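You operate a simulated robot arm through the tools that you are given. There is no shell and no other tool. Be economical: measure what you need, move in short steps, check, and stop when the job is done.

You run a simulated two-armed robot. Do the job below in one go: nothing can be reset, and whatever is moved stays where it is left.

JOB
Hold the wooden box steady and wax its lid with the grey pad.
Fine: take the wax from the tin; put the pad back and the tin's lid on. A coat counts when it lies all over at full strength: go over it till it gets no stronger.

It is judged by the outcome, as a careful person would: the job done as asked, and still so three seconds after it is handed in. It fails if anything else is knocked over, pushed out of place, dropped, spilled or broken. A push-on lid holds only when it is set on centred and level and pressed home; a screw cap is set on level and turned clockwise until tight.

ROBOT AND FRAMES
Two 7-joint arms with two-finger parallel grippers on one trunk, on a base that drives. Base frame: it is fixed to the floor where the robot stands at the start and does not move with it; the origin is under the middle of the robot, x ahead of it, y to its left, z up. Lengths are in mm, angles in degrees, forces in N, time in s.
The left shoulder is at the start at [70, 163, 1170], the right one opposite. With the tool pointing down near the work surface each hand reaches from about 400 to 880 mm from the robot's upright axis, wherever it stands, measured 20 degrees to its own side. Places, roughly: wooden box (14x7x8 cm) [500, -200, 900]. Payload 3.43 kg a hand.
Tool frame (each hand has its own): the origin (TCP) lies between the finger pads and is the grasp point; the fingertips stand 34 mm ahead of it; z points along the fingers, y is the line along which they close. The gripper opens to 128 mm. The fingers are 24 mm wide and 12 mm thick; the gripper's body (48 by 130 mm) begins 96 mm behind the TCP.
Orientation is that of the tool frame in the base frame, as [roll, pitch, yaw] about the fixed x, y, z axes, in that order (R = Rz(yaw) Ry(pitch) Rx(roll)). With the fingers straight down and closing along the base's y, the tool's x points along the base's -x, its y along +y and its z along -z.

CONTROLS
- The arms move only by the tool nudge_tool. It takes "left_targets", "right_targets" or both (then of equal length, played together; a hand with none holds still); each is a list that holds one entry, the list of rows, each a list of 7 numbers: the opening, from 0 (shut) to 1 (fully open), then the shift along the base's x, y, z in mm, then the turn, a rotation vector about the base's x, y, z in rad. In form: [[[gripper, x, y, z, wx, wy, wz], ...]]. A call has 1 to 12 rows; each row is the pose to reach, as a shift and turn from the pose commanded when the call began. Rows are played at 5 a second. More than 50 mm and 8.6 degrees between two rows, or a gripper value outside its range, and nothing of the call is played. A pose out of reach is approached as far as the arm can. The call stops where the force on the tool passes 40 N (or 10 N more than at its start, if that is more) or the arm is blocked; 0.2 s more then pass. The fingers move at their own pace (about 153 mm/s each) and stop on an object; they squeeze with about 22 N. The grip force told is the motor's: it shows also when the fingers shut on nothing. Time passes only in rows, and 0.2 s behind the last, so rows that repeat a pose let the fingers close. The reply holds the time, the measured pose of the TCP, the force on the tool along the base axes, the opening and the grip force, in the units named above and with some noise, with the torque about the TCP (base axes, N m) and any sound that the robot's microphone picked up.
- Cameras (640 x 400 px; columns grow to the right, rows downward): "scene" is now at [136.3, -6.4, 1398.5]; the picture's right is [-0.09, -1.00, 0.00], its down [-0.57, 0.05, -0.82] and it looks along [0.82, -0.07, -0.57] (base axes); focal length 287 px, centre (320, 200). "left" rides on the left gripper at [76, 11, -160] in its tool frame; the picture's right is [-0.15, 0.99, 0.00], its down [-0.88, -0.13, -0.46] and it looks along [-0.45, -0.07, 0.89] (tool axes); focal length 234 px, centre (320, 200). "right" rides on the right gripper at [76, -11, -160] in its tool frame; the picture's right is [0.15, 0.99, 0.00], its down [-0.88, 0.13, -0.46] and it looks along [-0.45, 0.07, 0.89] (tool axes); focal length 234 px, centre (320, 200).
- grab_frame(camera): a new picture of that camera. It takes no simulated time.
- slide_trunk(by): slides the trunk up (or, below 0, down) by that many mm; the arms and the scene camera ride with it, the base frame stays. It gives what a move gives, with no picture.
- steer(legs): drives the robot by 1 to 6 legs, each [ahead, left, turn to the left] in mm, mm and degrees, along the robot's own axes; the way and the turn of a leg run together, so that a leg with both is an arc; at most 1500 mm and 180 degrees a leg. The arms and the cameras ride along, it lands a little off, and it stops where it bumps. It gives what a move gives.
- pan_tilt(pan, tilt): turns the head with the scene camera to pan (to the left, within 86 degrees either way) and tilt (down, from -29 to 69), counted from straight ahead of the robot. It gives what a move gives.
- locate(camera, pixels): for up to 12 pixels [column, row] of the newest picture of that camera ("zoom" is the newest enlarged one), the place [x, y, z] in the base frame of the surface seen there, good to about 2 mm. It takes no simulated time.
- inspect(camera, box): a new picture of the part [left, top, right, bottom] of that camera's present view, enlarged. It takes no simulated time.
- hand_in(): hands the job in; it is judged then, once.

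Keep the steps short. Do not move on a guess: measure, check each grasp and each placing, and mend mistakes. In all there are 80 turns and 62 pictures (those below and enlarged ones count). Leave the grippers open and the arms clear of the work at the hand-in unless told otherwise, and finish with a single line.

The tools are called as name(argument=value, ...) on one line, values as JSON. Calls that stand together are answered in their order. nudge_tool: Moves the arms, as the interface text tells. Its arguments: {"type":"object","properties":{"left_targets":{"type":"array","items":{"type":"array","items":{"type":"array","items":{"type":"number"}}}},"right_targets":{"type":"array","items":{"type":"array","items":{"type":"array","items":{"type":"number"}}}}},"required":[]} The other tools are called the same way: slide_trunk (by) slides the trunk up or down; steer (legs) drives the base; pan_tilt (pan, tilt) turns the head that bears the scene camera; grab_frame (camera) takes a picture; locate (camera, pixels) gives the place of the surface under pixels of a picture; inspect (camera, box) takes an enlarged picture of a part of a camera's view; hand_in () hands the job in.

At the start:

```text
time_s: 0.0
left_tcp_pos: [515.4, 78.4, 1241.8]
left_orientation: [180.0, 0.0, -179.9]
left_contact_force: [0.6, -0.3, 0.5]
left_wrist_torque: [0.0, 0.01, 0.05]
left_grip_width: 128.2
left_gripper_force: 0.1
right_tcp_pos: [443.5, -274.4, 1174.3]
right_orientation: [180.0, 0.1, 180.0]
right_contact_force: [-0.3, 0.0, 0.4]
right_wrist_torque: [0.04, -0.04, -0.03]
right_grip_width: 128.3
right_gripper_force: 0.1
trunk travel left (down, up): [-650.0, 290.0]
robot x, y, heading: [3.7, 0.3, 0.1]
head pan, tilt: [-5.2, 34.7]
```

scene: 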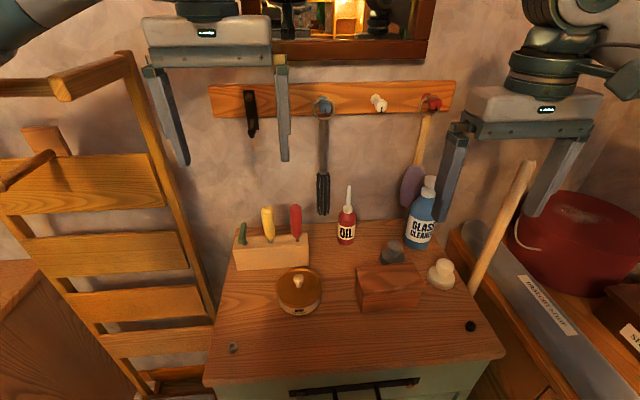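
right: 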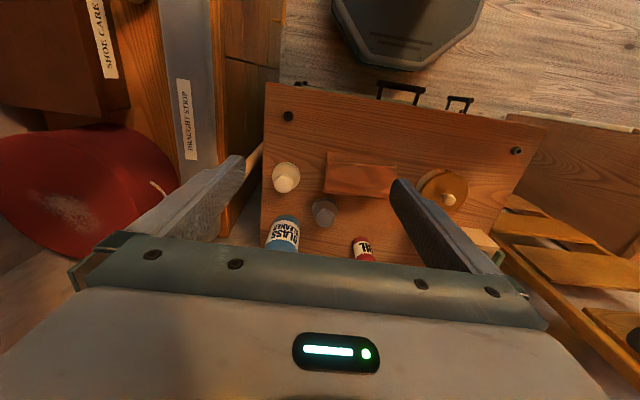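
left: 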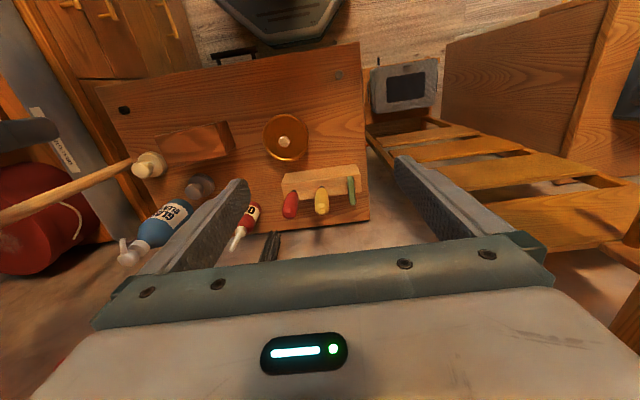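

I see the box at about (388,287), the brass tin at (298,292), a grey pad with a knob near (393,252) and a pale one near (441,273). I'll enlarge the tabletop to tell them apart.

inspect(camera="scene", box=[220, 200, 500, 375])

locate(camera="scene", pixels=[[298, 280], [299, 297], [278, 290], [321, 290], [393, 243], [393, 260], [444, 265], [357, 278], [419, 275], [362, 310], [424, 304], [470, 326]])

```text
2.29 times, centred on (360, 288) of scene
```

zoom: 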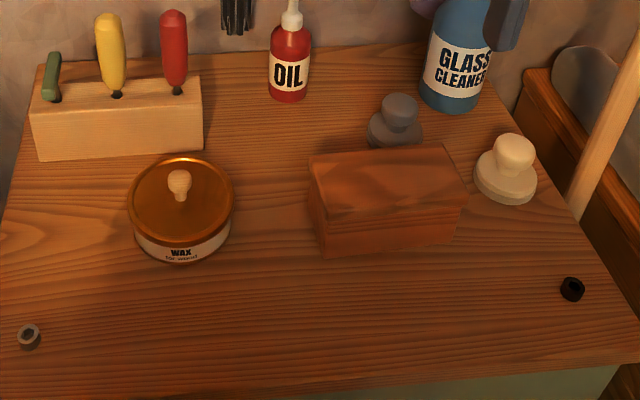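

```text
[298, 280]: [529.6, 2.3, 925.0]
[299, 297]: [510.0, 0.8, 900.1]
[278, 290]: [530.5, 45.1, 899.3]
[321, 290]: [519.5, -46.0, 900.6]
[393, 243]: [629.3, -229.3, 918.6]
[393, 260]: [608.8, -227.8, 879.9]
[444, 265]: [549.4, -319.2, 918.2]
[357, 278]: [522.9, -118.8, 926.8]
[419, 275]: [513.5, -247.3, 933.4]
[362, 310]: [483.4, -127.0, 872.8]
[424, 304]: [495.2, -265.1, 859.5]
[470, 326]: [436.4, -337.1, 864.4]
```

The tin reads WAX, with small print below. I'll zoom in on its label, and on the pad and box from the right hand camera.

inspect(camera="right", box=[250, 130, 500, 280])

inspect(camera="scene", box=[260, 260, 340, 325])

locate(camera="right", pixels=[[326, 154], [388, 166], [325, 190], [395, 194], [324, 208], [318, 215], [286, 180], [449, 200], [423, 180], [466, 188], [288, 116], [516, 150]])

```text
2.56 times, centred on (375, 205) of right
```

zoom: 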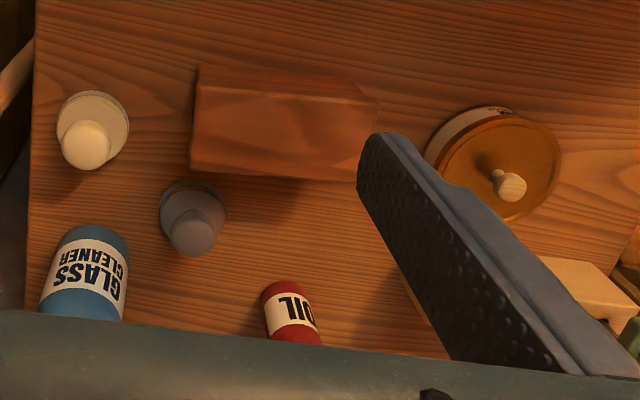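

```text
6.15 times, centred on (300, 292) of scene
```

zoom: 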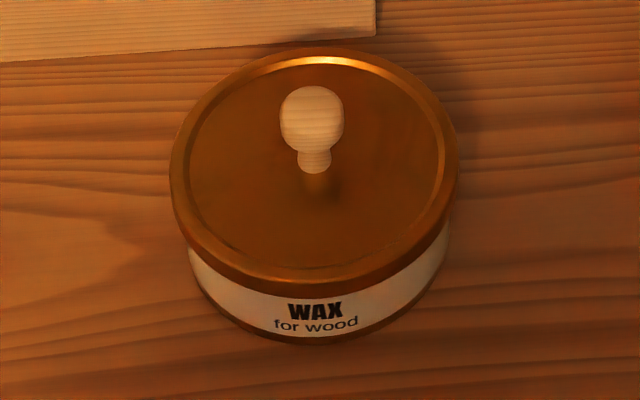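

```text
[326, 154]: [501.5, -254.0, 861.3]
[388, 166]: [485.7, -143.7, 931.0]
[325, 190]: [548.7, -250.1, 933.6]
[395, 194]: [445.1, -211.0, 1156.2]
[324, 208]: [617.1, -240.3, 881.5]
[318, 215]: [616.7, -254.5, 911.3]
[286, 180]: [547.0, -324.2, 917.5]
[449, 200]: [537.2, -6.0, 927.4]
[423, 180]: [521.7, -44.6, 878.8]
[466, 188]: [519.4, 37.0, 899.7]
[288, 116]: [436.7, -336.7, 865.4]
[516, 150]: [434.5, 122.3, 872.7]
```

The tin is "WAX for wood". Now I'll measure the surroundings: bottles, wall, tool block and box seams.

locate(camera="scene", pixels=[[422, 232], [408, 235], [430, 182], [437, 210], [346, 232], [348, 192], [297, 210], [267, 212], [309, 255], [235, 265], [370, 150], [410, 190]])

inspect(camera="scene", box=[345, 225, 465, 320])

```text
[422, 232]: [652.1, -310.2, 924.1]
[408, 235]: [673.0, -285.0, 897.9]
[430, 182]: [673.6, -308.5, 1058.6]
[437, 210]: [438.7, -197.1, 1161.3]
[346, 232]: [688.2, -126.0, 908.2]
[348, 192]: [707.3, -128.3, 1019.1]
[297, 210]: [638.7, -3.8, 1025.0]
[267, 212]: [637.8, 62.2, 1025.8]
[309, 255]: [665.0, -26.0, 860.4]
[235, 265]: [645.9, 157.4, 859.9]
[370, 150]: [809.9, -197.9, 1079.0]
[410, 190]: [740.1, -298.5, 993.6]
```

```text
4.21 times, centred on (405, 272) of scene
```

zoom: 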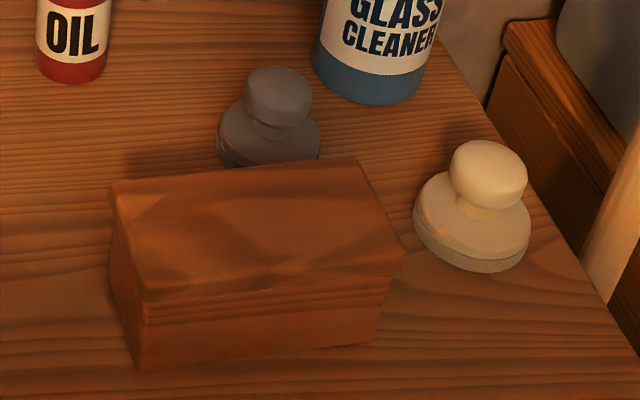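

Measure the box top corners, and pad features, in this zoom.

locate(camera="zoom", pixels=[[117, 191], [352, 165], [398, 248], [148, 294], [250, 230], [142, 365], [370, 338], [277, 76], [247, 90], [309, 95], [221, 140], [318, 145]])

grab_frame(camera="right")

```text
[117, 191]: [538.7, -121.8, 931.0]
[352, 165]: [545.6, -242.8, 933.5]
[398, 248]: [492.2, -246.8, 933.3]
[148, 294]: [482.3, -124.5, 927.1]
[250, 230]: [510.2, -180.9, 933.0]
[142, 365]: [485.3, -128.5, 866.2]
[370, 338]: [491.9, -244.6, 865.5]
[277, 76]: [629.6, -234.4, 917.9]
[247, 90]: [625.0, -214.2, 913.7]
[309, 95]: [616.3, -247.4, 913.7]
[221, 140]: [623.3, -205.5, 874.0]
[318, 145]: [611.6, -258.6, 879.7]
```

```text
54 pictures are left
```

right: 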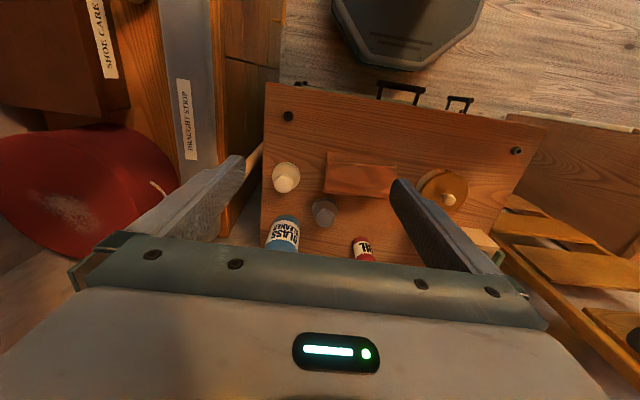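

Box: top at z≈933, centre about (515,-185), turned about 4°. Pad: centre about (621,-232). Next I bring the left hand above the tin at z≈1060 for a closer look at the knob.

nudge_tool(left_targets=[[[0.5, 4, -16, -36, 0, 0, 0], [0.5, 8, -32, -72, 0, 0, 0], [0.5, 12, -48, -108, 0, 0, 0], [0.5, 15, -64, -144, 0, 0, 0], [0.5, 18, -81, -180, 0, 0, 0], [0.5, 18, -81, -180, 0, 0, 0]]])

grab_frame(camera="left")

```text
time_s: 1.4
left_tcp_pos: [533.9, -4.1, 1061.3]
left_orientation: [-179.9, 0.1, -179.9]
left_contact_force: [0.5, -0.3, 0.1]
left_wrist_torque: [-0.06, 0.0, 0.04]
left_grip_width: 64.0
left_gripper_force: 0.0
right_tcp_pos: [442.9, -274.6, 1174.7]
right_orientation: [180.0, 0.0, -180.0]
right_contact_force: [-0.6, 0.4, -0.3]
right_wrist_torque: [0.03, 0.03, 0.02]
right_grip_width: 128.3
right_gripper_force: 0.1
trunk travel left (down, up): [-650.0, 290.0]
robot x, y, heading: [-2.2, -0.0, -0.3]
head pan, tilt: [-5.2, 34.7]
```

```text
53 pictures are left
```

left: 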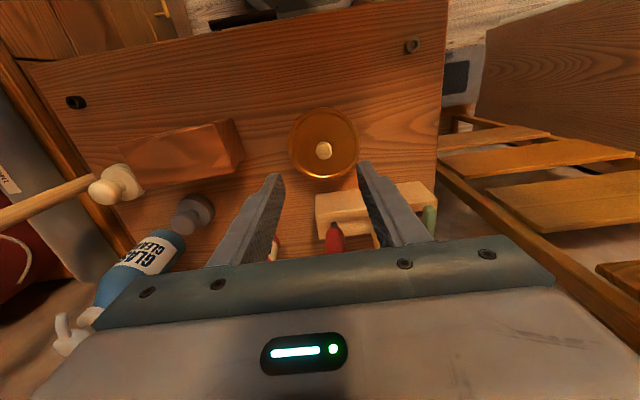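

locate(camera="left", pixels=[[323, 150], [317, 152], [331, 150], [291, 143], [357, 140], [323, 177], [320, 109], [305, 150], [345, 150]])

inspect(camera="left", box=[270, 95, 380, 195])

```text
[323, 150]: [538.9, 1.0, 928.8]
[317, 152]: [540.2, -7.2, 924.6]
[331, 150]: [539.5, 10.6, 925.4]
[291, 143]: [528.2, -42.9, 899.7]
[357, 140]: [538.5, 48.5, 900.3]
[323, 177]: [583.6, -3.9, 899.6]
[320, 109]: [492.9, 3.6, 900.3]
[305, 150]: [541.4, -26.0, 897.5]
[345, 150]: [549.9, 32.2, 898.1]
```

```text
4.00 times, centred on (325, 145) of left
```

zoom: 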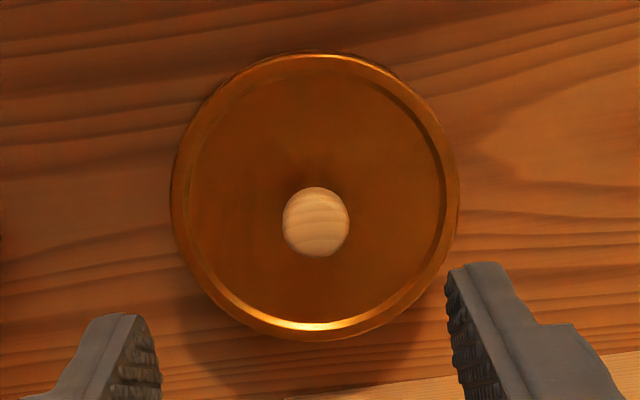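

Knob centre ≈(538.5,1.5), top z≈929, lid plate 898. I lower the left hand over the knob to TCP z≈939 (tips 905), then close.

nudge_tool(left_targets=[[[0.35, 5, 4, -40, 0, 0, 0], [0.35, 5, 4, -80, 0, 0, 0], [0.35, 5, 4, -105, 0, 0, 0], [0.35, 5, 4, -122, 0, 0, 0], [0.0, 5, 4, -122, 0, 0, 0], [0.0, 5, 4, -122, 0, 0, 0], [0.0, 5, 4, -122, 0, 0, 0]]])

inspect(camera="left", box=[240, 80, 400, 240])

```text
time_s: 3.0
left_tcp_pos: [538.9, 0.2, 939.1]
left_orientation: [-179.9, 0.1, -179.9]
left_contact_force: [0.3, 0.6, -0.1]
left_wrist_torque: [0.04, 0.01, -0.04]
left_grip_width: 20.2
left_gripper_force: 22.3
right_tcp_pos: [444.5, -272.6, 1174.9]
right_orientation: [179.9, 0.0, 179.9]
right_contact_force: [0.1, -0.3, -1.1]
right_wrist_torque: [0.0, -0.01, 0.03]
right_grip_width: 127.7
right_gripper_force: 0.1
trunk travel left (down, up): [-650.0, 290.0]
robot x, y, heading: [-1.6, -2.4, -0.2]
head pan, tilt: [-5.2, 34.7]
heard: snap
```

```text
2.50 times, centred on (320, 160) of left
```

zoom: 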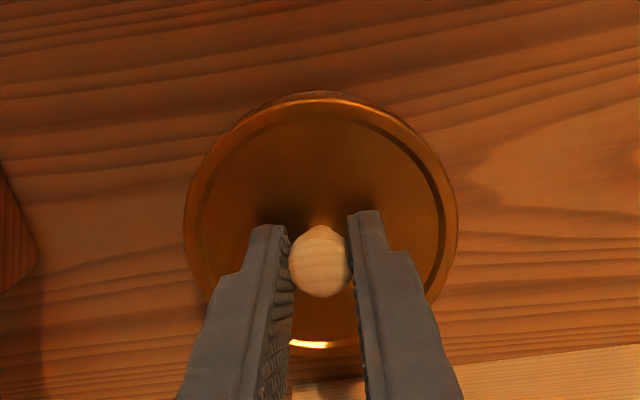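

The knob is gripped (20 mm, 22 N), and a snap was heard. I lift slowly by 30 mm and check.

nudge_tool(left_targets=[[[0.0, 0, 0, 2, 0, 0, 0], [0.0, 0, 0, 5, 0, 0, 0], [0.0, 0, 0, 9, 0, 0, 0], [0.0, 0, 0, 15, 0, 0, 0], [0.0, 0, 0, 30, 0, 0, 0]]])

inspect(camera="scene", box=[240, 210, 400, 330])

```text
time_s: 4.2
left_tcp_pos: [538.8, -0.4, 969.7]
left_orientation: [180.0, -0.1, -179.9]
left_contact_force: [0.2, -0.2, 0.0]
left_wrist_torque: [-0.03, 0.04, -0.01]
left_grip_width: 20.1
left_gripper_force: 22.2
right_tcp_pos: [442.7, -275.0, 1174.7]
right_orientation: [-180.0, 0.0, -180.0]
right_contact_force: [0.8, -0.2, 0.4]
right_wrist_torque: [0.01, -0.03, 0.04]
right_grip_width: 127.9
right_gripper_force: 0.2
trunk travel left (down, up): [-650.0, 290.0]
robot x, y, heading: [-1.1, 2.1, 0.0]
head pan, tilt: [-5.2, 34.7]
```

```text
3.33 times, centred on (320, 270) of scene
```

zoom: 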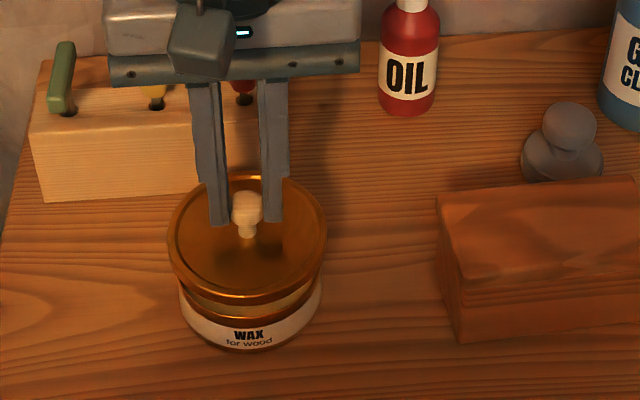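

The lid is free and the tin stays. I need a clear spot in front of the tin for it; I'll measure the table front edge.

grab_frame(camera="scene")

locate(camera="scene", pixels=[[300, 372], [300, 365], [210, 375], [350, 365], [233, 347], [280, 340], [330, 335]])

```text
49 pictures are left
```

scene: 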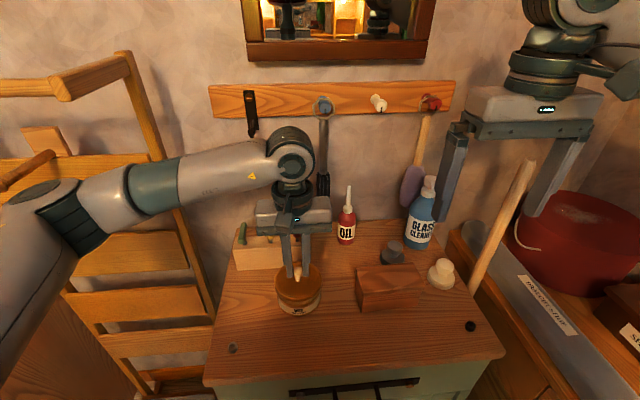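

```text
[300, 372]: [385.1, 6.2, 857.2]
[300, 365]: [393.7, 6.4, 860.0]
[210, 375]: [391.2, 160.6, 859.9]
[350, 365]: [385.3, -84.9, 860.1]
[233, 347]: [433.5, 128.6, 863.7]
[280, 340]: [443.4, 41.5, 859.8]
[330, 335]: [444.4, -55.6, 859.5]
```

Table front edge is at x≈382. I'll lay the lid down at about (440,25), clear of the tin and nut, lowering first to TCP z≈925.

nudge_tool(left_targets=[[[0.0, 0, 0, 15, 0, 0, 0], [0.0, -30, 8, 15, 0, 0, 0], [0.0, -65, 16, 15, 0, 0, 0], [0.0, -98, 24, 10, 0, 0, 0], [0.0, -98, 24, -20, 0, 0, 0], [0.0, -98, 24, -42, 0, 0, 0], [0.0, -98, 24, -42, 0, 0, 0]]])

inspect(camera="scene", box=[220, 250, 380, 370])

```text
time_s: 5.8
left_tcp_pos: [441.0, 24.4, 927.7]
left_orientation: [179.9, 0.1, -180.0]
left_contact_force: [0.5, -0.4, 0.1]
left_wrist_torque: [-0.01, -0.03, 0.0]
left_grip_width: 20.1
left_gripper_force: 22.1
right_tcp_pos: [442.5, -273.0, 1174.3]
right_orientation: [-180.0, 0.1, -180.0]
right_contact_force: [-0.7, 0.6, -1.4]
right_wrist_torque: [-0.04, 0.01, -0.04]
right_grip_width: 127.9
right_gripper_force: 0.0
trunk travel left (down, up): [-650.0, 290.0]
robot x, y, heading: [0.1, 0.8, 0.1]
head pan, tilt: [-5.2, 34.7]
```

```text
3.33 times, centred on (300, 310) of scene
```

zoom: 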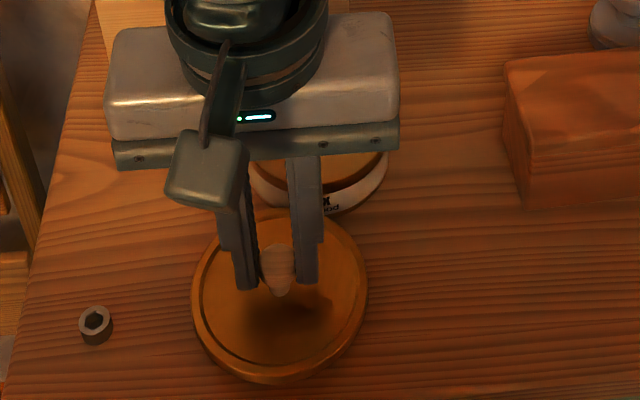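

The lid is about 15–20 mm up. I lower on in small steps, watching the force.

nudge_tool(left_targets=[[[0.0, 0, 0, -5, 0, 0, 0], [0.0, 0, 0, -9, 0, 0, 0], [0.0, 0, 0, -12, 0, 0, 0], [0.0, 0, 0, -13.5, 0, 0, 0]]])

locate(camera="zoom", pixels=[[280, 378], [280, 390], [277, 253]])

```text
time_s: 6.8
left_tcp_pos: [440.2, 24.7, 916.8]
left_orientation: [-180.0, 0.4, -179.9]
left_contact_force: [3.9, 3.9, 27.8]
left_wrist_torque: [0.17, -0.18, -0.01]
left_grip_width: 20.6
left_gripper_force: 21.9
right_tcp_pos: [440.8, -272.7, 1175.9]
right_orientation: [180.0, 0.1, -179.9]
right_contact_force: [-0.1, -1.3, 0.6]
right_wrist_torque: [-0.02, 0.0, 0.02]
right_grip_width: 128.2
right_gripper_force: 0.1
trunk travel left (down, up): [-650.0, 290.0]
robot x, y, heading: [-2.4, 0.3, -0.2]
head pan, tilt: [-5.2, 34.7]
```

```text
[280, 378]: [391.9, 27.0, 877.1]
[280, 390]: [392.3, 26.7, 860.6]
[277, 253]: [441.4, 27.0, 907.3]
```

The lid rests on the table (28 N). I relieve 2 mm, open and rise.

nudge_tool(left_targets=[[[0.0, 0, 0, 2, 0, 0, 0], [0.2, 0, 0, 2, 0, 0, 0], [0.4, 0, 0, 2, 0, 0, 0], [0.4, 0, 0, 30, 0, 0, 0], [0.4, 0, 0, 75, 0, 0, 0], [0.4, 0, 0, 120, 0, 0, 0], [0.6, 0, 45, 150, 0, 0, 0], [0.8, 0, 90, 180, 0, 0, 0]]])

grab_frame(camera="scene")

```text
refused: row 7 steps farther than a row can; nothing moved
```

```text
47 pictures are left
```

scene: 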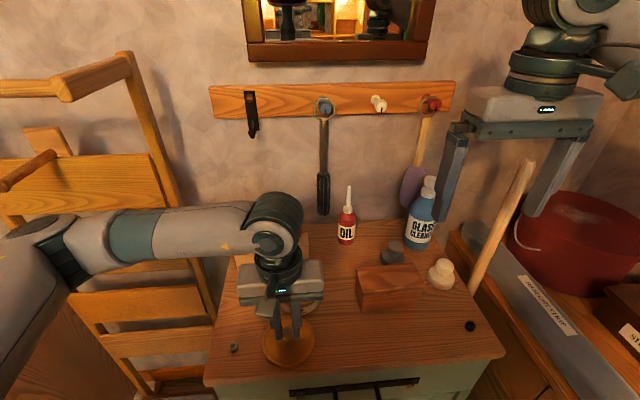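

A step was too long; I repeat with shorter ones.

nudge_tool(left_targets=[[[0.0, 0, 0, 2, 0, 0, 0], [0.2, 0, 0, 2, 0, 0, 0], [0.4, 0, 0, 2, 0, 0, 0], [0.4, 0, 0, 30, 0, 0, 0], [0.4, 0, 0, 75, 0, 0, 0], [0.5, 0, 0, 120, 0, 0, 0], [0.6, 0, 30, 150, 0, 0, 0], [0.8, 0, 60, 180, 0, 0, 0], [0.8, 20, 90, 200, 0, 0, 0]]])

inspect(camera="scene", box=[210, 230, 370, 370])

```text
time_s: 8.8
left_tcp_pos: [460.8, 116.3, 1114.2]
left_orientation: [-179.9, 0.0, -179.9]
left_contact_force: [-0.8, 0.3, -0.6]
left_wrist_torque: [-0.01, -0.02, -0.01]
left_grip_width: 102.4
left_gripper_force: 0.0
right_tcp_pos: [442.6, -272.4, 1173.2]
right_orientation: [-180.0, 0.0, 179.9]
right_contact_force: [-0.2, -0.5, 0.3]
right_wrist_torque: [-0.07, -0.02, 0.0]
right_grip_width: 128.1
right_gripper_force: 0.0
trunk travel left (down, up): [-650.0, 290.0]
robot x, y, heading: [-2.5, 0.1, -0.0]
head pan, tilt: [-5.2, 34.7]
```

```text
2.86 times, centred on (290, 300) of scene
```

zoom: 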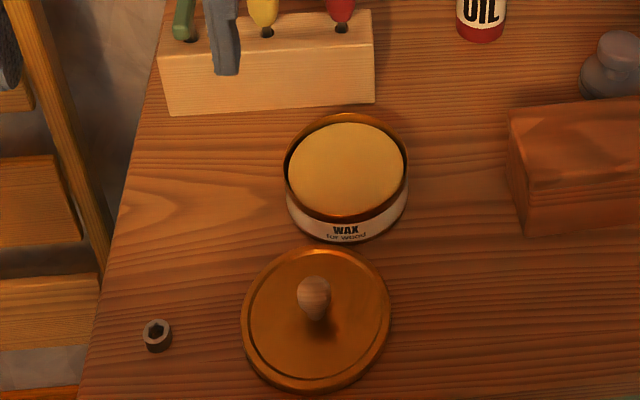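

The tin is open, wax visible at (348,165) in the zoom. I measure the wax and rim there. Then I yaw the left hand 94° so it can hold the box's left end across its width, fingers tilted 30° below horizontal.

locate(camera="zoom", pixels=[[348, 165], [300, 170], [395, 165], [348, 128], [348, 205], [286, 165], [407, 165], [346, 115], [346, 217], [313, 285]])

nudge_tool(left_targets=[[[0.8, 5, -3, 0, 0, 0, 0.1367], [0.8, 10, -6, 0, 0, 0, 0.2734], [0.8, 15, -9, 0, 0, 0, 0.4101], [0.8, 20, -12, 0, 0, 0, 0.5468], [0.8, 25, -15, 0, 0, 0, 0.6835], [0.8, 30, -18, 0, 0, 0, 0.8202], [0.8, 35, -21, 0, 0, 0, 0.9569], [0.8, 40, -24, 0, 0, 0, 1.0936], [0.8, 45, -27, 0, 0, 0, 1.2303], [0.8, 50, -30, 0, 0, 0, 1.367], [0.8, 50, -33, 0, 0, 0, 1.5037], [0.8, 50, -36, 0, 0, 0, 1.6404]]])

```text
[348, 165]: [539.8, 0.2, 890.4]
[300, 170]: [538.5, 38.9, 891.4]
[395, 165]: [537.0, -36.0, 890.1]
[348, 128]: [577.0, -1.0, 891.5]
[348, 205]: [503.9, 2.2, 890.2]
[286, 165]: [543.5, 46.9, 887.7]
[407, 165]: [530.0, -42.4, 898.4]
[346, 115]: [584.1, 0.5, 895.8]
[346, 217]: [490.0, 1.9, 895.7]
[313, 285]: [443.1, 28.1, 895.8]
```

```text
time_s: 11.4
left_tcp_pos: [496.7, 94.0, 1109.8]
left_orientation: [179.8, -0.5, -85.7]
left_contact_force: [-0.5, -0.4, 0.2]
left_wrist_torque: [0.02, 0.0, 0.05]
left_grip_width: 102.3
left_gripper_force: 0.1
right_tcp_pos: [431.6, -259.9, 1181.5]
right_orientation: [-179.3, 0.6, -179.8]
right_contact_force: [-0.7, 0.0, 0.4]
right_wrist_torque: [0.03, 0.02, 0.0]
right_grip_width: 128.3
right_gripper_force: 0.0
trunk travel left (down, up): [-650.0, 290.0]
robot x, y, heading: [3.2, 4.2, 0.4]
head pan, tilt: [-5.2, 34.7]
```

Yaw reached, but the left TCP lags 14 mm and the right hand shifted ~12 mm unexpectedly: possibly contact between the arms. I'll look.

grab_frame(camera="scene")

nudge_tool(left_targets=[[[0.8, 0, 0, 0, 0, 0, 0], [0.8, 0, 0, 0, 0, 0, 0]]])

```text
45 pictures are left
```

scene: 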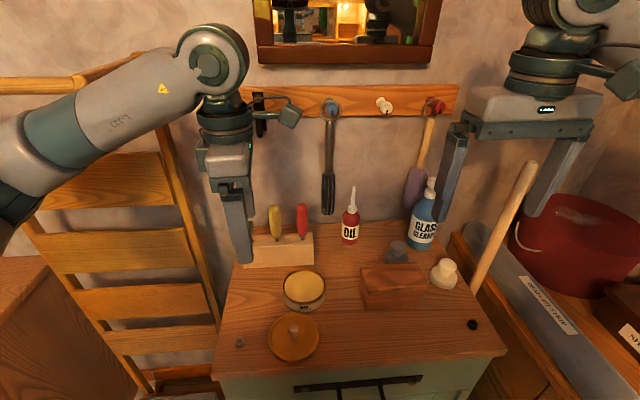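

```text
time_s: 12.0
left_tcp_pos: [495.8, 93.4, 1111.0]
left_orientation: [179.7, -0.3, -85.8]
left_contact_force: [0.3, 0.5, -0.1]
left_wrist_torque: [0.0, 0.0, 0.01]
left_grip_width: 102.6
left_gripper_force: 0.1
right_tcp_pos: [432.1, -258.1, 1182.7]
right_orientation: [-179.3, 0.7, -179.8]
right_contact_force: [0.3, -0.8, 0.0]
right_wrist_torque: [0.01, -0.01, 0.01]
right_grip_width: 128.0
right_gripper_force: 0.0
trunk travel left (down, up): [-650.0, 290.0]
robot x, y, heading: [-2.7, -4.4, 0.5]
head pan, tilt: [-5.2, 34.7]
```

The whole view shifted a few pixels: the robot's body itself was pushed. I suspect the left elbow touches something (ladder). I look left.

pan_tilt(pan=45, tilt=35)

grab_frame(camera="scene")

```text
time_s: 13.2
left_tcp_pos: [496.5, 92.6, 1111.3]
left_orientation: [179.8, -0.2, -85.9]
left_contact_force: [-1.2, 0.5, -0.3]
left_wrist_torque: [-0.03, 0.02, 0.03]
left_grip_width: 102.5
left_gripper_force: 0.0
right_tcp_pos: [432.1, -259.2, 1182.0]
right_orientation: [-179.4, 0.6, -179.6]
right_contact_force: [-0.1, -0.7, -0.7]
right_wrist_torque: [0.0, -0.02, -0.03]
right_grip_width: 128.0
right_gripper_force: 0.1
trunk travel left (down, up): [-650.0, 290.0]
robot x, y, heading: [0.7, 3.1, 0.0]
head pan, tilt: [45.0, 35.0]
```

```text
44 pictures are left
```

scene: 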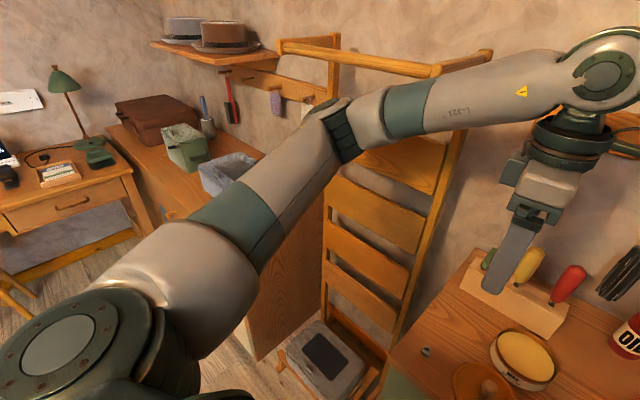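

The left elbow lies against the ladder or side board. I move the hand to the right (−y) and toward the robot, which should draw the elbow away, and see whether the right hand reading returns.

nudge_tool(left_targets=[[[0.8, -5, -20, 0, 0, 0, -0.1], [0.8, -10, -40, 0, 0, 0, -0.2], [0.8, -10, -60, 0, 0, 0, -0.3], [0.8, -10, -80, 0, 0, 0, -0.3], [0.8, -10, -80, 0, 0, 0, -0.3]]])

grab_frame(camera="scene")

```text
time_s: 14.4
left_tcp_pos: [497.6, 4.7, 1118.2]
left_orientation: [-179.4, -0.3, -103.1]
left_contact_force: [-0.7, 1.0, -0.3]
left_wrist_torque: [-0.18, -0.09, 0.0]
left_grip_width: 102.3
left_gripper_force: 0.1
right_tcp_pos: [439.0, -267.8, 1179.4]
right_orientation: [-179.5, 0.3, 179.9]
right_contact_force: [-0.6, 1.1, 0.2]
right_wrist_torque: [-0.14, -0.07, 0.01]
right_grip_width: 127.7
right_gripper_force: 0.1
trunk travel left (down, up): [-650.0, 290.0]
robot x, y, heading: [2.3, -0.5, 0.1]
head pan, tilt: [45.0, 35.0]
```

```text
43 pictures are left
```

scene: 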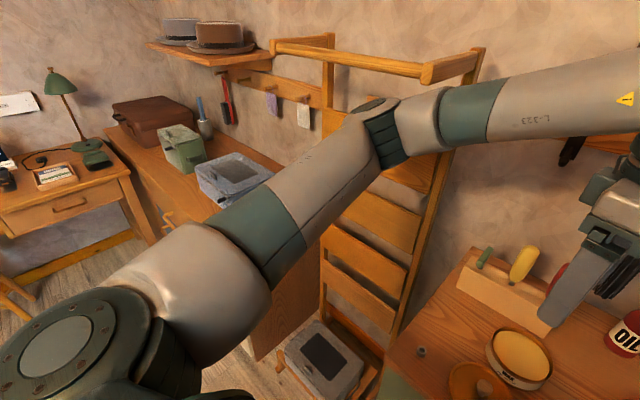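

The reading is going back to normal, so the elbow is freeing itself. I continue right to y≈−100 and restore the yaw, watching the right reading.

nudge_tool(left_targets=[[[0.8, 0, -25, 0, 0, 0, 0.0], [0.8, 3, -50, 0, 0, 0, 0.1], [0.8, 6, -75, 0, 0, 0, 0.2], [0.8, 10, -100, 0, 0, 0, 0.3], [0.8, 10, -100, 0, 0, 0, 0.3]]])

grab_frame(camera="scene")

```text
time_s: 15.6
left_tcp_pos: [510.1, -101.1, 1114.6]
left_orientation: [-180.0, 0.0, -85.8]
left_contact_force: [0.4, 0.7, -0.6]
left_wrist_torque: [-0.02, -0.01, -0.02]
left_grip_width: 102.4
left_gripper_force: 0.1
right_tcp_pos: [444.2, -272.5, 1175.0]
right_orientation: [180.0, 0.1, -179.9]
right_contact_force: [-0.2, 0.2, -0.1]
right_wrist_torque: [-0.04, -0.01, 0.03]
right_grip_width: 127.6
right_gripper_force: 0.0
trunk travel left (down, up): [-650.0, 290.0]
robot x, y, heading: [-3.1, -0.1, -0.1]
head pan, tilt: [45.0, 35.0]
```

```text
42 pictures are left
```

scene: 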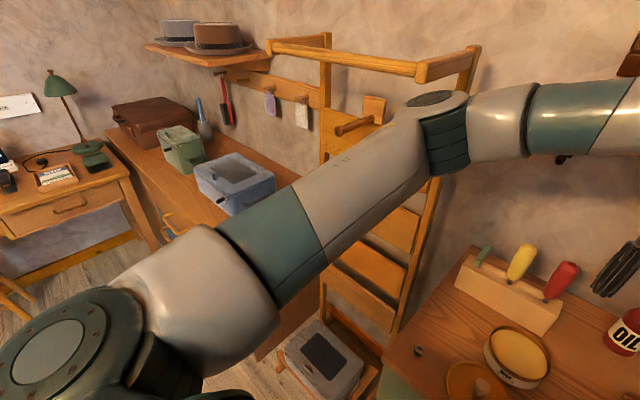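

Readings are back to normal, nothing displaced. Now I tilt the left hand in steps (first 30°), checking the right reading again.

nudge_tool(left_targets=[[[0.8, 0, -5, -10, -0.1306, -0.0091, 0], [0.8, 0, -10, -20, -0.2612, -0.0183, 0], [0.8, 0, -15, -30, -0.3918, -0.0274, 0], [0.8, 0, -20, -40, -0.5224, -0.0366, 0], [0.8, 0, -20, -40, -0.5224, -0.0366, 0]]])

grab_frame(camera="scene")

```text
time_s: 16.8
left_tcp_pos: [511.1, -121.5, 1074.2]
left_orientation: [-179.9, -29.9, -85.9]
left_contact_force: [-0.3, -0.9, -0.1]
left_wrist_torque: [-0.01, -0.01, 0.02]
left_grip_width: 102.7
left_gripper_force: 0.0
right_tcp_pos: [442.7, -275.5, 1173.9]
right_orientation: [180.0, 0.0, -180.0]
right_contact_force: [0.1, -0.1, 0.1]
right_wrist_torque: [0.04, -0.03, -0.02]
right_grip_width: 127.9
right_gripper_force: 0.1
trunk travel left (down, up): [-650.0, 290.0]
robot x, y, heading: [1.1, -3.2, -0.1]
head pan, tilt: [45.0, 35.0]
```

```text
41 pictures are left
```

scene: 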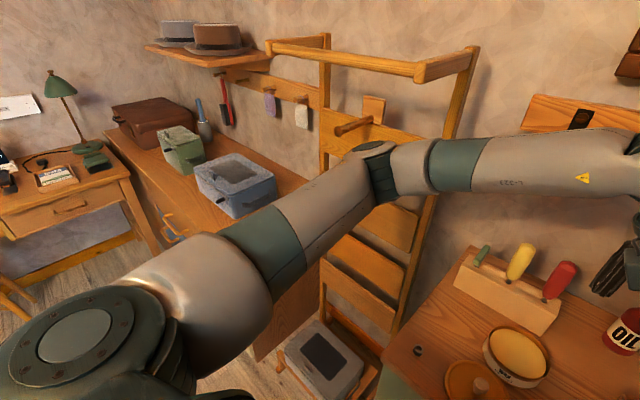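

No contact. I go on to the full 60° tilt, with 15° steps' checking at the end.

nudge_tool(left_targets=[[[0.8, 0, 0, -15, -0.1306, -0.0091, 0], [0.8, 0, 0, -30, -0.2612, -0.0183, 0], [0.8, 0, 0, -45, -0.3918, -0.0274, 0], [0.8, 0, 0, -60, -0.5224, -0.0366, 0], [0.8, 0, 0, -60, -0.5224, -0.0366, 0]]])

grab_frame(camera="scene")

```text
time_s: 18.0
left_tcp_pos: [509.8, -123.8, 1014.6]
left_orientation: [180.0, -60.0, -86.0]
left_contact_force: [0.1, -0.1, -0.5]
left_wrist_torque: [0.02, 0.01, -0.01]
left_grip_width: 102.3
left_gripper_force: 0.1
right_tcp_pos: [443.4, -273.7, 1174.6]
right_orientation: [180.0, 0.0, 180.0]
right_contact_force: [-0.2, -0.5, 0.2]
right_wrist_torque: [0.01, -0.01, 0.01]
right_grip_width: 127.8
right_gripper_force: 0.0
trunk travel left (down, up): [-650.0, 290.0]
robot x, y, heading: [-2.7, 2.8, -0.3]
head pan, tilt: [45.0, 35.0]
```

```text
40 pictures are left
```

scene: 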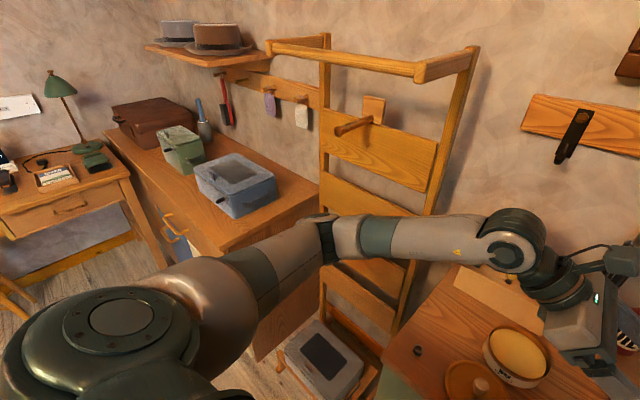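

No contact so far. But the wrist is near the chisel handles; I measure wrist parts before lowering 120 mm.

locate(camera="scene", pixels=[[512, 225], [500, 250], [545, 235], [555, 290], [490, 215], [470, 215], [560, 265], [600, 330], [420, 218], [340, 222]])

pan_tilt(pan=5, tilt=45)

grab_frame(camera="scene")

```text
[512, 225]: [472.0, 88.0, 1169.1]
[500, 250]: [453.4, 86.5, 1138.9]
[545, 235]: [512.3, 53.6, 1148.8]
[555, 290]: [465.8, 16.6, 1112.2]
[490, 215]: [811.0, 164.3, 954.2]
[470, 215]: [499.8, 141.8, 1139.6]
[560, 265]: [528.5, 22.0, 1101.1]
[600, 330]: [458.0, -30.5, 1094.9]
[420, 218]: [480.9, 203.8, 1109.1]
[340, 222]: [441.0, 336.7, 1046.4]
```

```text
time_s: 19.1
left_tcp_pos: [509.6, -120.3, 1014.4]
left_orientation: [179.8, -60.1, -85.9]
left_contact_force: [-0.7, 0.5, -0.5]
left_wrist_torque: [0.0, -0.03, 0.02]
left_grip_width: 102.3
left_gripper_force: 0.1
right_tcp_pos: [444.0, -273.7, 1174.9]
right_orientation: [-180.0, 0.0, 180.0]
right_contact_force: [0.3, -0.6, 0.3]
right_wrist_torque: [0.0, 0.0, 0.01]
right_grip_width: 128.1
right_gripper_force: 0.0
trunk travel left (down, up): [-650.0, 290.0]
robot x, y, heading: [-1.6, 3.6, 0.1]
head pan, tilt: [5.0, 45.0]
```

```text
39 pictures are left
```

scene: 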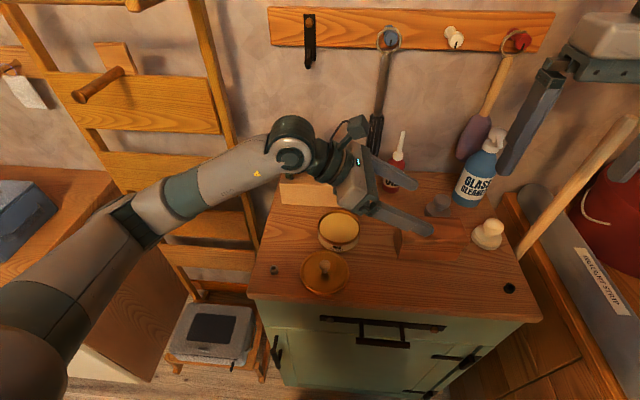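

Wrist would pass about 60 mm from the chisels — fine. The elbow will sink to z≈930 near the left bench and ladder; I measure those.

locate(camera="scene", pixels=[[112, 180], [60, 215], [100, 172], [235, 190], [225, 130], [190, 220], [200, 255], [130, 205], [165, 285], [30, 190]])

```text
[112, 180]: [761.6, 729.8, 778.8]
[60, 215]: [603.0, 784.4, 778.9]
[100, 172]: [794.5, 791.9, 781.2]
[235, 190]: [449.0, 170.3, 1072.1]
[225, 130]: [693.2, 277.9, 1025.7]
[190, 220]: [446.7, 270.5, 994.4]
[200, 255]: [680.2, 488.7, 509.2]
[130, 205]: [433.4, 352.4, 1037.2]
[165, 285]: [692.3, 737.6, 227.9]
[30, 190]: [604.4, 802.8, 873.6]
```

Ladder and benches are at x>600, y>270, far from the elbow. I lower the left hand over the box's left end, open 102 mm, to TCP z≈893, then look.

nudge_tool(left_targets=[[[0.8, 0, 0, -25, 0, 0, 0], [0.8, 0, 0, -50, 0, 0, 0], [0.8, 0, 0, -75, 0, 0, 0], [0.8, 0, 0, -95, 0, 0, 0], [0.8, 0, 0, -110, 0, 0, 0], [0.8, 0, 0, -121, 0, 0, 0], [0.8, 0, 0, -121, 0, 0, 0]]])

inspect(camera="scene", box=[280, 120, 520, 300])

grab_frame(camera="left")

```text
time_s: 20.6
left_tcp_pos: [510.4, -121.6, 893.9]
left_orientation: [179.9, -60.1, -85.9]
left_contact_force: [-0.4, -0.4, 0.2]
left_wrist_torque: [0.02, 0.02, 0.03]
left_grip_width: 102.5
left_gripper_force: 0.1
right_tcp_pos: [443.7, -274.8, 1174.4]
right_orientation: [179.9, 0.0, -179.9]
right_contact_force: [0.0, -0.1, -0.1]
right_wrist_torque: [-0.04, -0.02, 0.0]
right_grip_width: 128.0
right_gripper_force: 0.0
trunk travel left (down, up): [-650.0, 290.0]
robot x, y, heading: [1.5, 0.0, 0.1]
head pan, tilt: [5.0, 45.0]
```

```text
2.22 times, centred on (400, 210) of scene
```

zoom: 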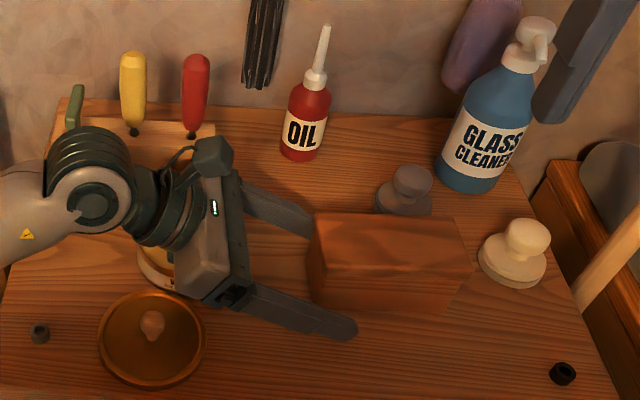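

```text
37 pictures are left
```

left: 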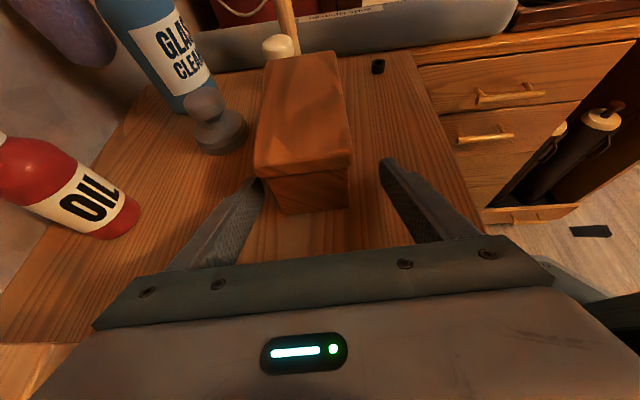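

The left end of the box sits between the fingers with even margins. The left body lies above the tin, so the left hand will have to step aside for dipping. First I fetch the pad with the right hand: go above it at z≈1090 with 64 mm opening.

nudge_tool(right_targets=[[[0.5, 35, 8, -15, 0, 0, 0], [0.5, 70, 16, -30, 0, 0, 0], [0.5, 105, 24, -45, 0, 0, 0], [0.5, 140, 32, -60, 0, 0, 0], [0.5, 177, 42, -84, 0, 0, 0], [0.5, 177, 42, -84, 0, 0, 0]]])

inspect(camera="right", box=[220, 90, 420, 240])

```text
time_s: 22.1
left_tcp_pos: [510.3, -123.4, 894.1]
left_orientation: [-180.0, -60.0, -85.9]
left_contact_force: [-0.1, -0.5, 0.6]
left_wrist_torque: [0.01, -0.03, 0.02]
left_grip_width: 102.4
left_gripper_force: 0.0
right_tcp_pos: [620.1, -231.0, 1090.5]
right_orientation: [179.9, 0.0, 180.0]
right_contact_force: [0.1, 0.6, -0.4]
right_wrist_torque: [0.03, -0.03, 0.01]
right_grip_width: 63.9
right_gripper_force: 0.0
trunk travel left (down, up): [-650.0, 290.0]
robot x, y, heading: [-0.9, -0.7, 0.1]
head pan, tilt: [5.0, 45.0]
```

```text
2.67 times, centred on (320, 165) of right
```

zoom: 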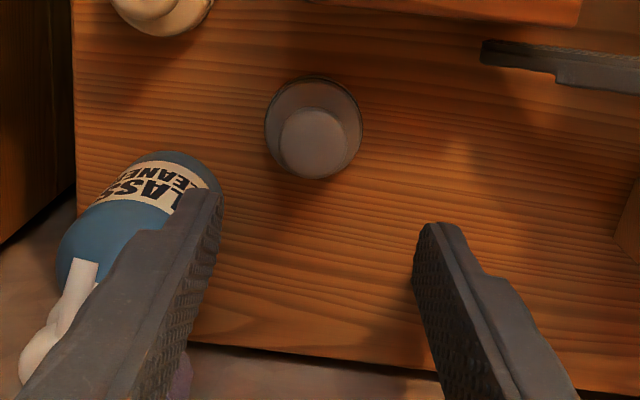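

locate(camera="zoom", pixels=[[313, 142], [277, 145], [350, 145], [313, 112], [313, 174], [267, 125], [361, 130], [310, 80], [190, 165], [150, 215]])

```text
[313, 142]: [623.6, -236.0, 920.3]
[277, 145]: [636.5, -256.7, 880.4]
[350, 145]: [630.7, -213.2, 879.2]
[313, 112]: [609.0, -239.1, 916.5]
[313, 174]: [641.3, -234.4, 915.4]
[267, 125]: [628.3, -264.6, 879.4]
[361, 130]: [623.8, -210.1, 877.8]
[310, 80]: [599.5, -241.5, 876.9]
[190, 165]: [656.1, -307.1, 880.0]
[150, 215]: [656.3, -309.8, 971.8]
```

Pad centre (625,-237), disk Ø54, disk top z≈879, knob top 920. To keep the gripper body clear of the glass-cleaner spout I turn the hand −20° and descend to TCP z≈920, pausing before closing.

nudge_tool(right_targets=[[[0.45, 1, -1, 0, 0, 0, -0.12], [0.45, 3, -3, 0, 0, 0, -0.24], [0.45, 4.5, -4.5, -10, 0, 0, -0.35], [0.45, 4.5, -4.5, -50, 0, 0, -0.35], [0.45, 4.5, -4.5, -95, 0, 0, -0.35], [0.45, 4.5, -4.5, -130, 0, 0, -0.35], [0.45, 4.5, -4.5, -155, 0, 0, -0.35], [0.45, 4.5, -4.5, -170, 0, 0, -0.35], [0.45, 4.5, -4.5, -170, 0, 0, -0.35]]])

grab_frame(camera="right")

```text
time_s: 24.1
left_tcp_pos: [510.5, -122.1, 894.8]
left_orientation: [179.9, -60.0, -86.0]
left_contact_force: [-0.4, -1.2, -0.2]
left_wrist_torque: [0.04, 0.02, 0.0]
left_grip_width: 102.4
left_gripper_force: 0.1
right_tcp_pos: [625.4, -236.3, 920.1]
right_orientation: [-179.9, 0.0, 160.0]
right_contact_force: [0.4, -0.1, -0.4]
right_wrist_torque: [-0.01, 0.02, -0.02]
right_grip_width: 57.2
right_gripper_force: 0.1
trunk travel left (down, up): [-650.0, 290.0]
robot x, y, heading: [0.9, 1.5, -0.1]
head pan, tilt: [5.0, 45.0]
```

```text
35 pictures are left
```

right: 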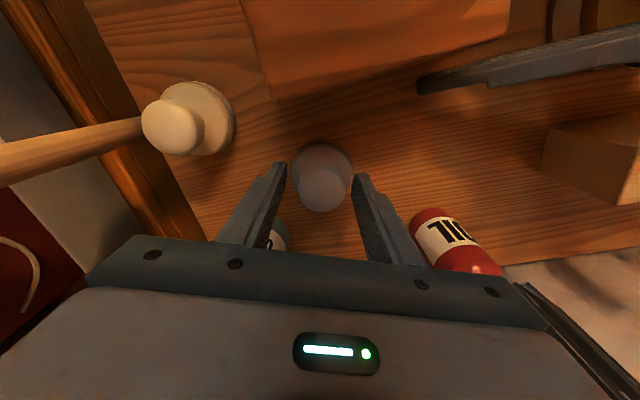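

The knob is between the fingers, bottle clear. I close and lift 15 mm.

nudge_tool(right_targets=[[[0.0, 0, 0, 0, 0, 0, 0], [0.0, 0, 0, 0, 0, 0, 0], [0.0, 0, 0, 0, 0, 0, 0], [0.0, 0, 0, 5, 0, 0, 0], [0.0, 0, 0, 15, 0, 0, 0]]])

inspect(camera="scene", box=[340, 140, 540, 290])

```text
time_s: 25.2
left_tcp_pos: [510.4, -123.0, 893.2]
left_orientation: [179.9, -60.0, -85.9]
left_contact_force: [-0.9, 0.6, -0.3]
left_wrist_torque: [0.02, 0.0, 0.01]
left_grip_width: 102.2
left_gripper_force: 0.0
right_tcp_pos: [625.0, -235.7, 934.2]
right_orientation: [-180.0, 0.1, 159.9]
right_contact_force: [-0.6, -0.4, -0.5]
right_wrist_torque: [0.0, 0.01, 0.03]
right_grip_width: 36.2
right_gripper_force: 22.2
trunk travel left (down, up): [-650.0, 290.0]
robot x, y, heading: [1.5, 0.5, 0.0]
head pan, tilt: [5.0, 45.0]
```

```text
2.67 times, centred on (440, 215) of scene
```

zoom: 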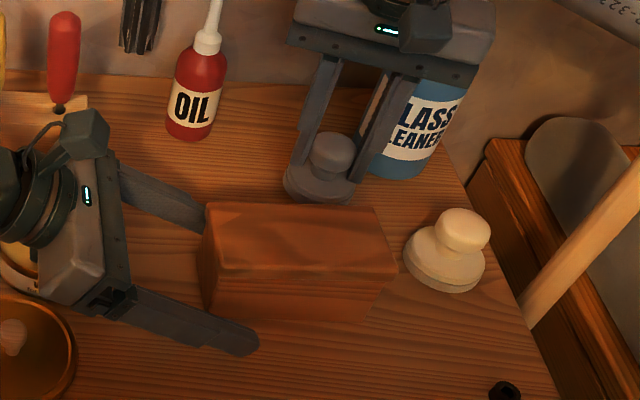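

Pad held (36 mm wide; pad bottom = TCP −60). Now the left hand steps aside: up 107, then to about (455,60), while the right lifts the pad.

nudge_tool(left_targets=[[[0.8, 0, 0, 36, 0, 0, 0], [0.8, 0, 0, 72, 0, 0, 0], [0.8, 0, 0, 107, 0, 0, 0], [0.6, -14, 37, 107, 0, 0, 0], [0.4, -28, 74, 107, 0, 0, 0], [0.3, -42, 111, 107, 0, 0, 0], [0.3, -50, 147, 107, 0, 0, 0], [0.3, -55, 183, 107, 0, 0, 0], [0.3, -55, 183, 107, 0, 0, 0]]], right_targets=[[[0, 0, 0, 20, 0, 0, 0], [0, 0, 0, 40, 0, 0, 0], [0, 0, 0, 60, 0, 0, 0], [0, 0, 0, 60, 0, 0, 0], [0, 0, 0, 60, 0, 0, 0], [0, 0, 0, 60, 0, 0, 0], [0, 0, 0, 60, 0, 0, 0], [0, 0, 0, 60, 0, 0, 0], [0, 0, 0, 60, 0, 0, 0]]])

grab_frame(camera="scene")

```text
time_s: 27.2
left_tcp_pos: [454.8, 63.0, 999.0]
left_orientation: [179.9, -60.0, -86.0]
left_contact_force: [-0.2, 0.2, -0.2]
left_wrist_torque: [0.01, -0.01, 0.01]
left_grip_width: 38.4
left_gripper_force: 0.2
right_tcp_pos: [625.3, -236.7, 995.0]
right_orientation: [-180.0, -0.1, 159.9]
right_contact_force: [-0.7, -0.5, 0.3]
right_wrist_torque: [0.0, 0.02, 0.0]
right_grip_width: 36.1
right_gripper_force: 22.0
trunk travel left (down, up): [-650.0, 290.0]
robot x, y, heading: [1.2, -1.2, -0.0]
head pan, tilt: [5.0, 45.0]
```

```text
33 pictures are left
```

scene: 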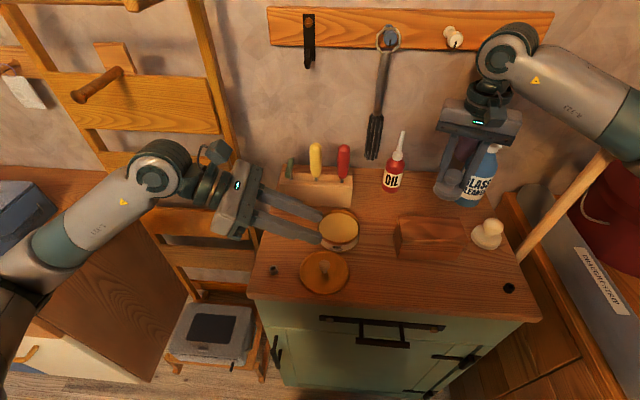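

No contact. I take the pad at z 1030 over the box to above the tin, and shift the left hand 40 mm more left.

nudge_tool(left_targets=[[[0.3, 0, 10, 0, 0, 0, 0], [0.3, 0, 20, 0, 0, 0, 0], [0.3, 0, 30, 0, 0, 0, 0], [0.3, 0, 40, 0, 0, 0, 0], [0.3, 0, 40, 0, 0, 0, 0], [0.3, 0, 40, 0, 0, 0, 0], [0.3, 0, 40, 0, 0, 0, 0], [0.3, 0, 40, 0, 0, 0, 0], [0.3, 0, 40, 0, 0, 0, 0]]], right_targets=[[[0, 0, 0, 35, 0, 0, 0], [0, -14, 40, 35, 0, 0, 0], [0, -29, 80, 35, 0, 0, 0], [0, -43, 119, 35, 0, 0, 0], [0, -58, 159, 35, 0, 0, 0], [0, -72, 199, 35, 0, 0, 0], [0, -86.5, 238.5, 35, 0, 0, 0], [0, -86.5, 238.5, 0, 0, 0, 0], [0, -86.5, 238.5, 0, 0, 0, 0]]])

inspect(camera="scene", box=[240, 120, 440, 300])

```text
time_s: 29.2
left_tcp_pos: [455.1, 101.9, 998.6]
left_orientation: [-180.0, -60.0, -85.9]
left_contact_force: [0.0, 0.9, -0.3]
left_wrist_torque: [-0.02, 0.01, 0.02]
left_grip_width: 38.6
left_gripper_force: 0.0
right_tcp_pos: [538.3, 3.4, 995.9]
right_orientation: [179.9, 0.0, 160.0]
right_contact_force: [-0.1, -0.1, -0.2]
right_wrist_torque: [-0.03, 0.03, 0.0]
right_grip_width: 36.1
right_gripper_force: 21.6
trunk travel left (down, up): [-650.0, 290.0]
robot x, y, heading: [2.8, 2.6, 0.0]
head pan, tilt: [5.0, 45.0]
```

```text
2.22 times, centred on (340, 210) of scene
```

zoom: 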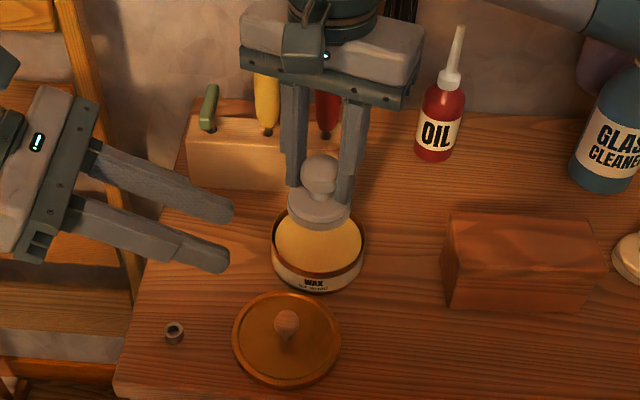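

The pad is centred above the wax. I lower to the wax surface (expected contact TCP≈950) with small last steps.

nudge_tool(right_targets=[[[0, 0, 0, -25, 0, 0, 0], [0, 0, 0, -40, 0, 0, 0], [0, 0, 0, -44, 0, 0, 0], [0, 0, 0, -45.5, 0, 0, 0]]])

```text
time_s: 30.2
left_tcp_pos: [455.8, 103.3, 1000.3]
left_orientation: [179.9, -59.9, -85.8]
left_contact_force: [0.6, 0.2, 0.5]
left_wrist_torque: [-0.02, 0.02, 0.0]
left_grip_width: 38.4
left_gripper_force: 0.1
right_tcp_pos: [537.6, 1.5, 950.0]
right_orientation: [-179.9, 0.0, 159.9]
right_contact_force: [-0.4, -1.7, 2.1]
right_wrist_torque: [-0.1, 0.08, -0.01]
right_grip_width: 35.9
right_gripper_force: 22.3
trunk travel left (down, up): [-650.0, 290.0]
robot x, y, heading: [1.2, -1.8, -0.3]
head pan, tilt: [5.0, 45.0]
```

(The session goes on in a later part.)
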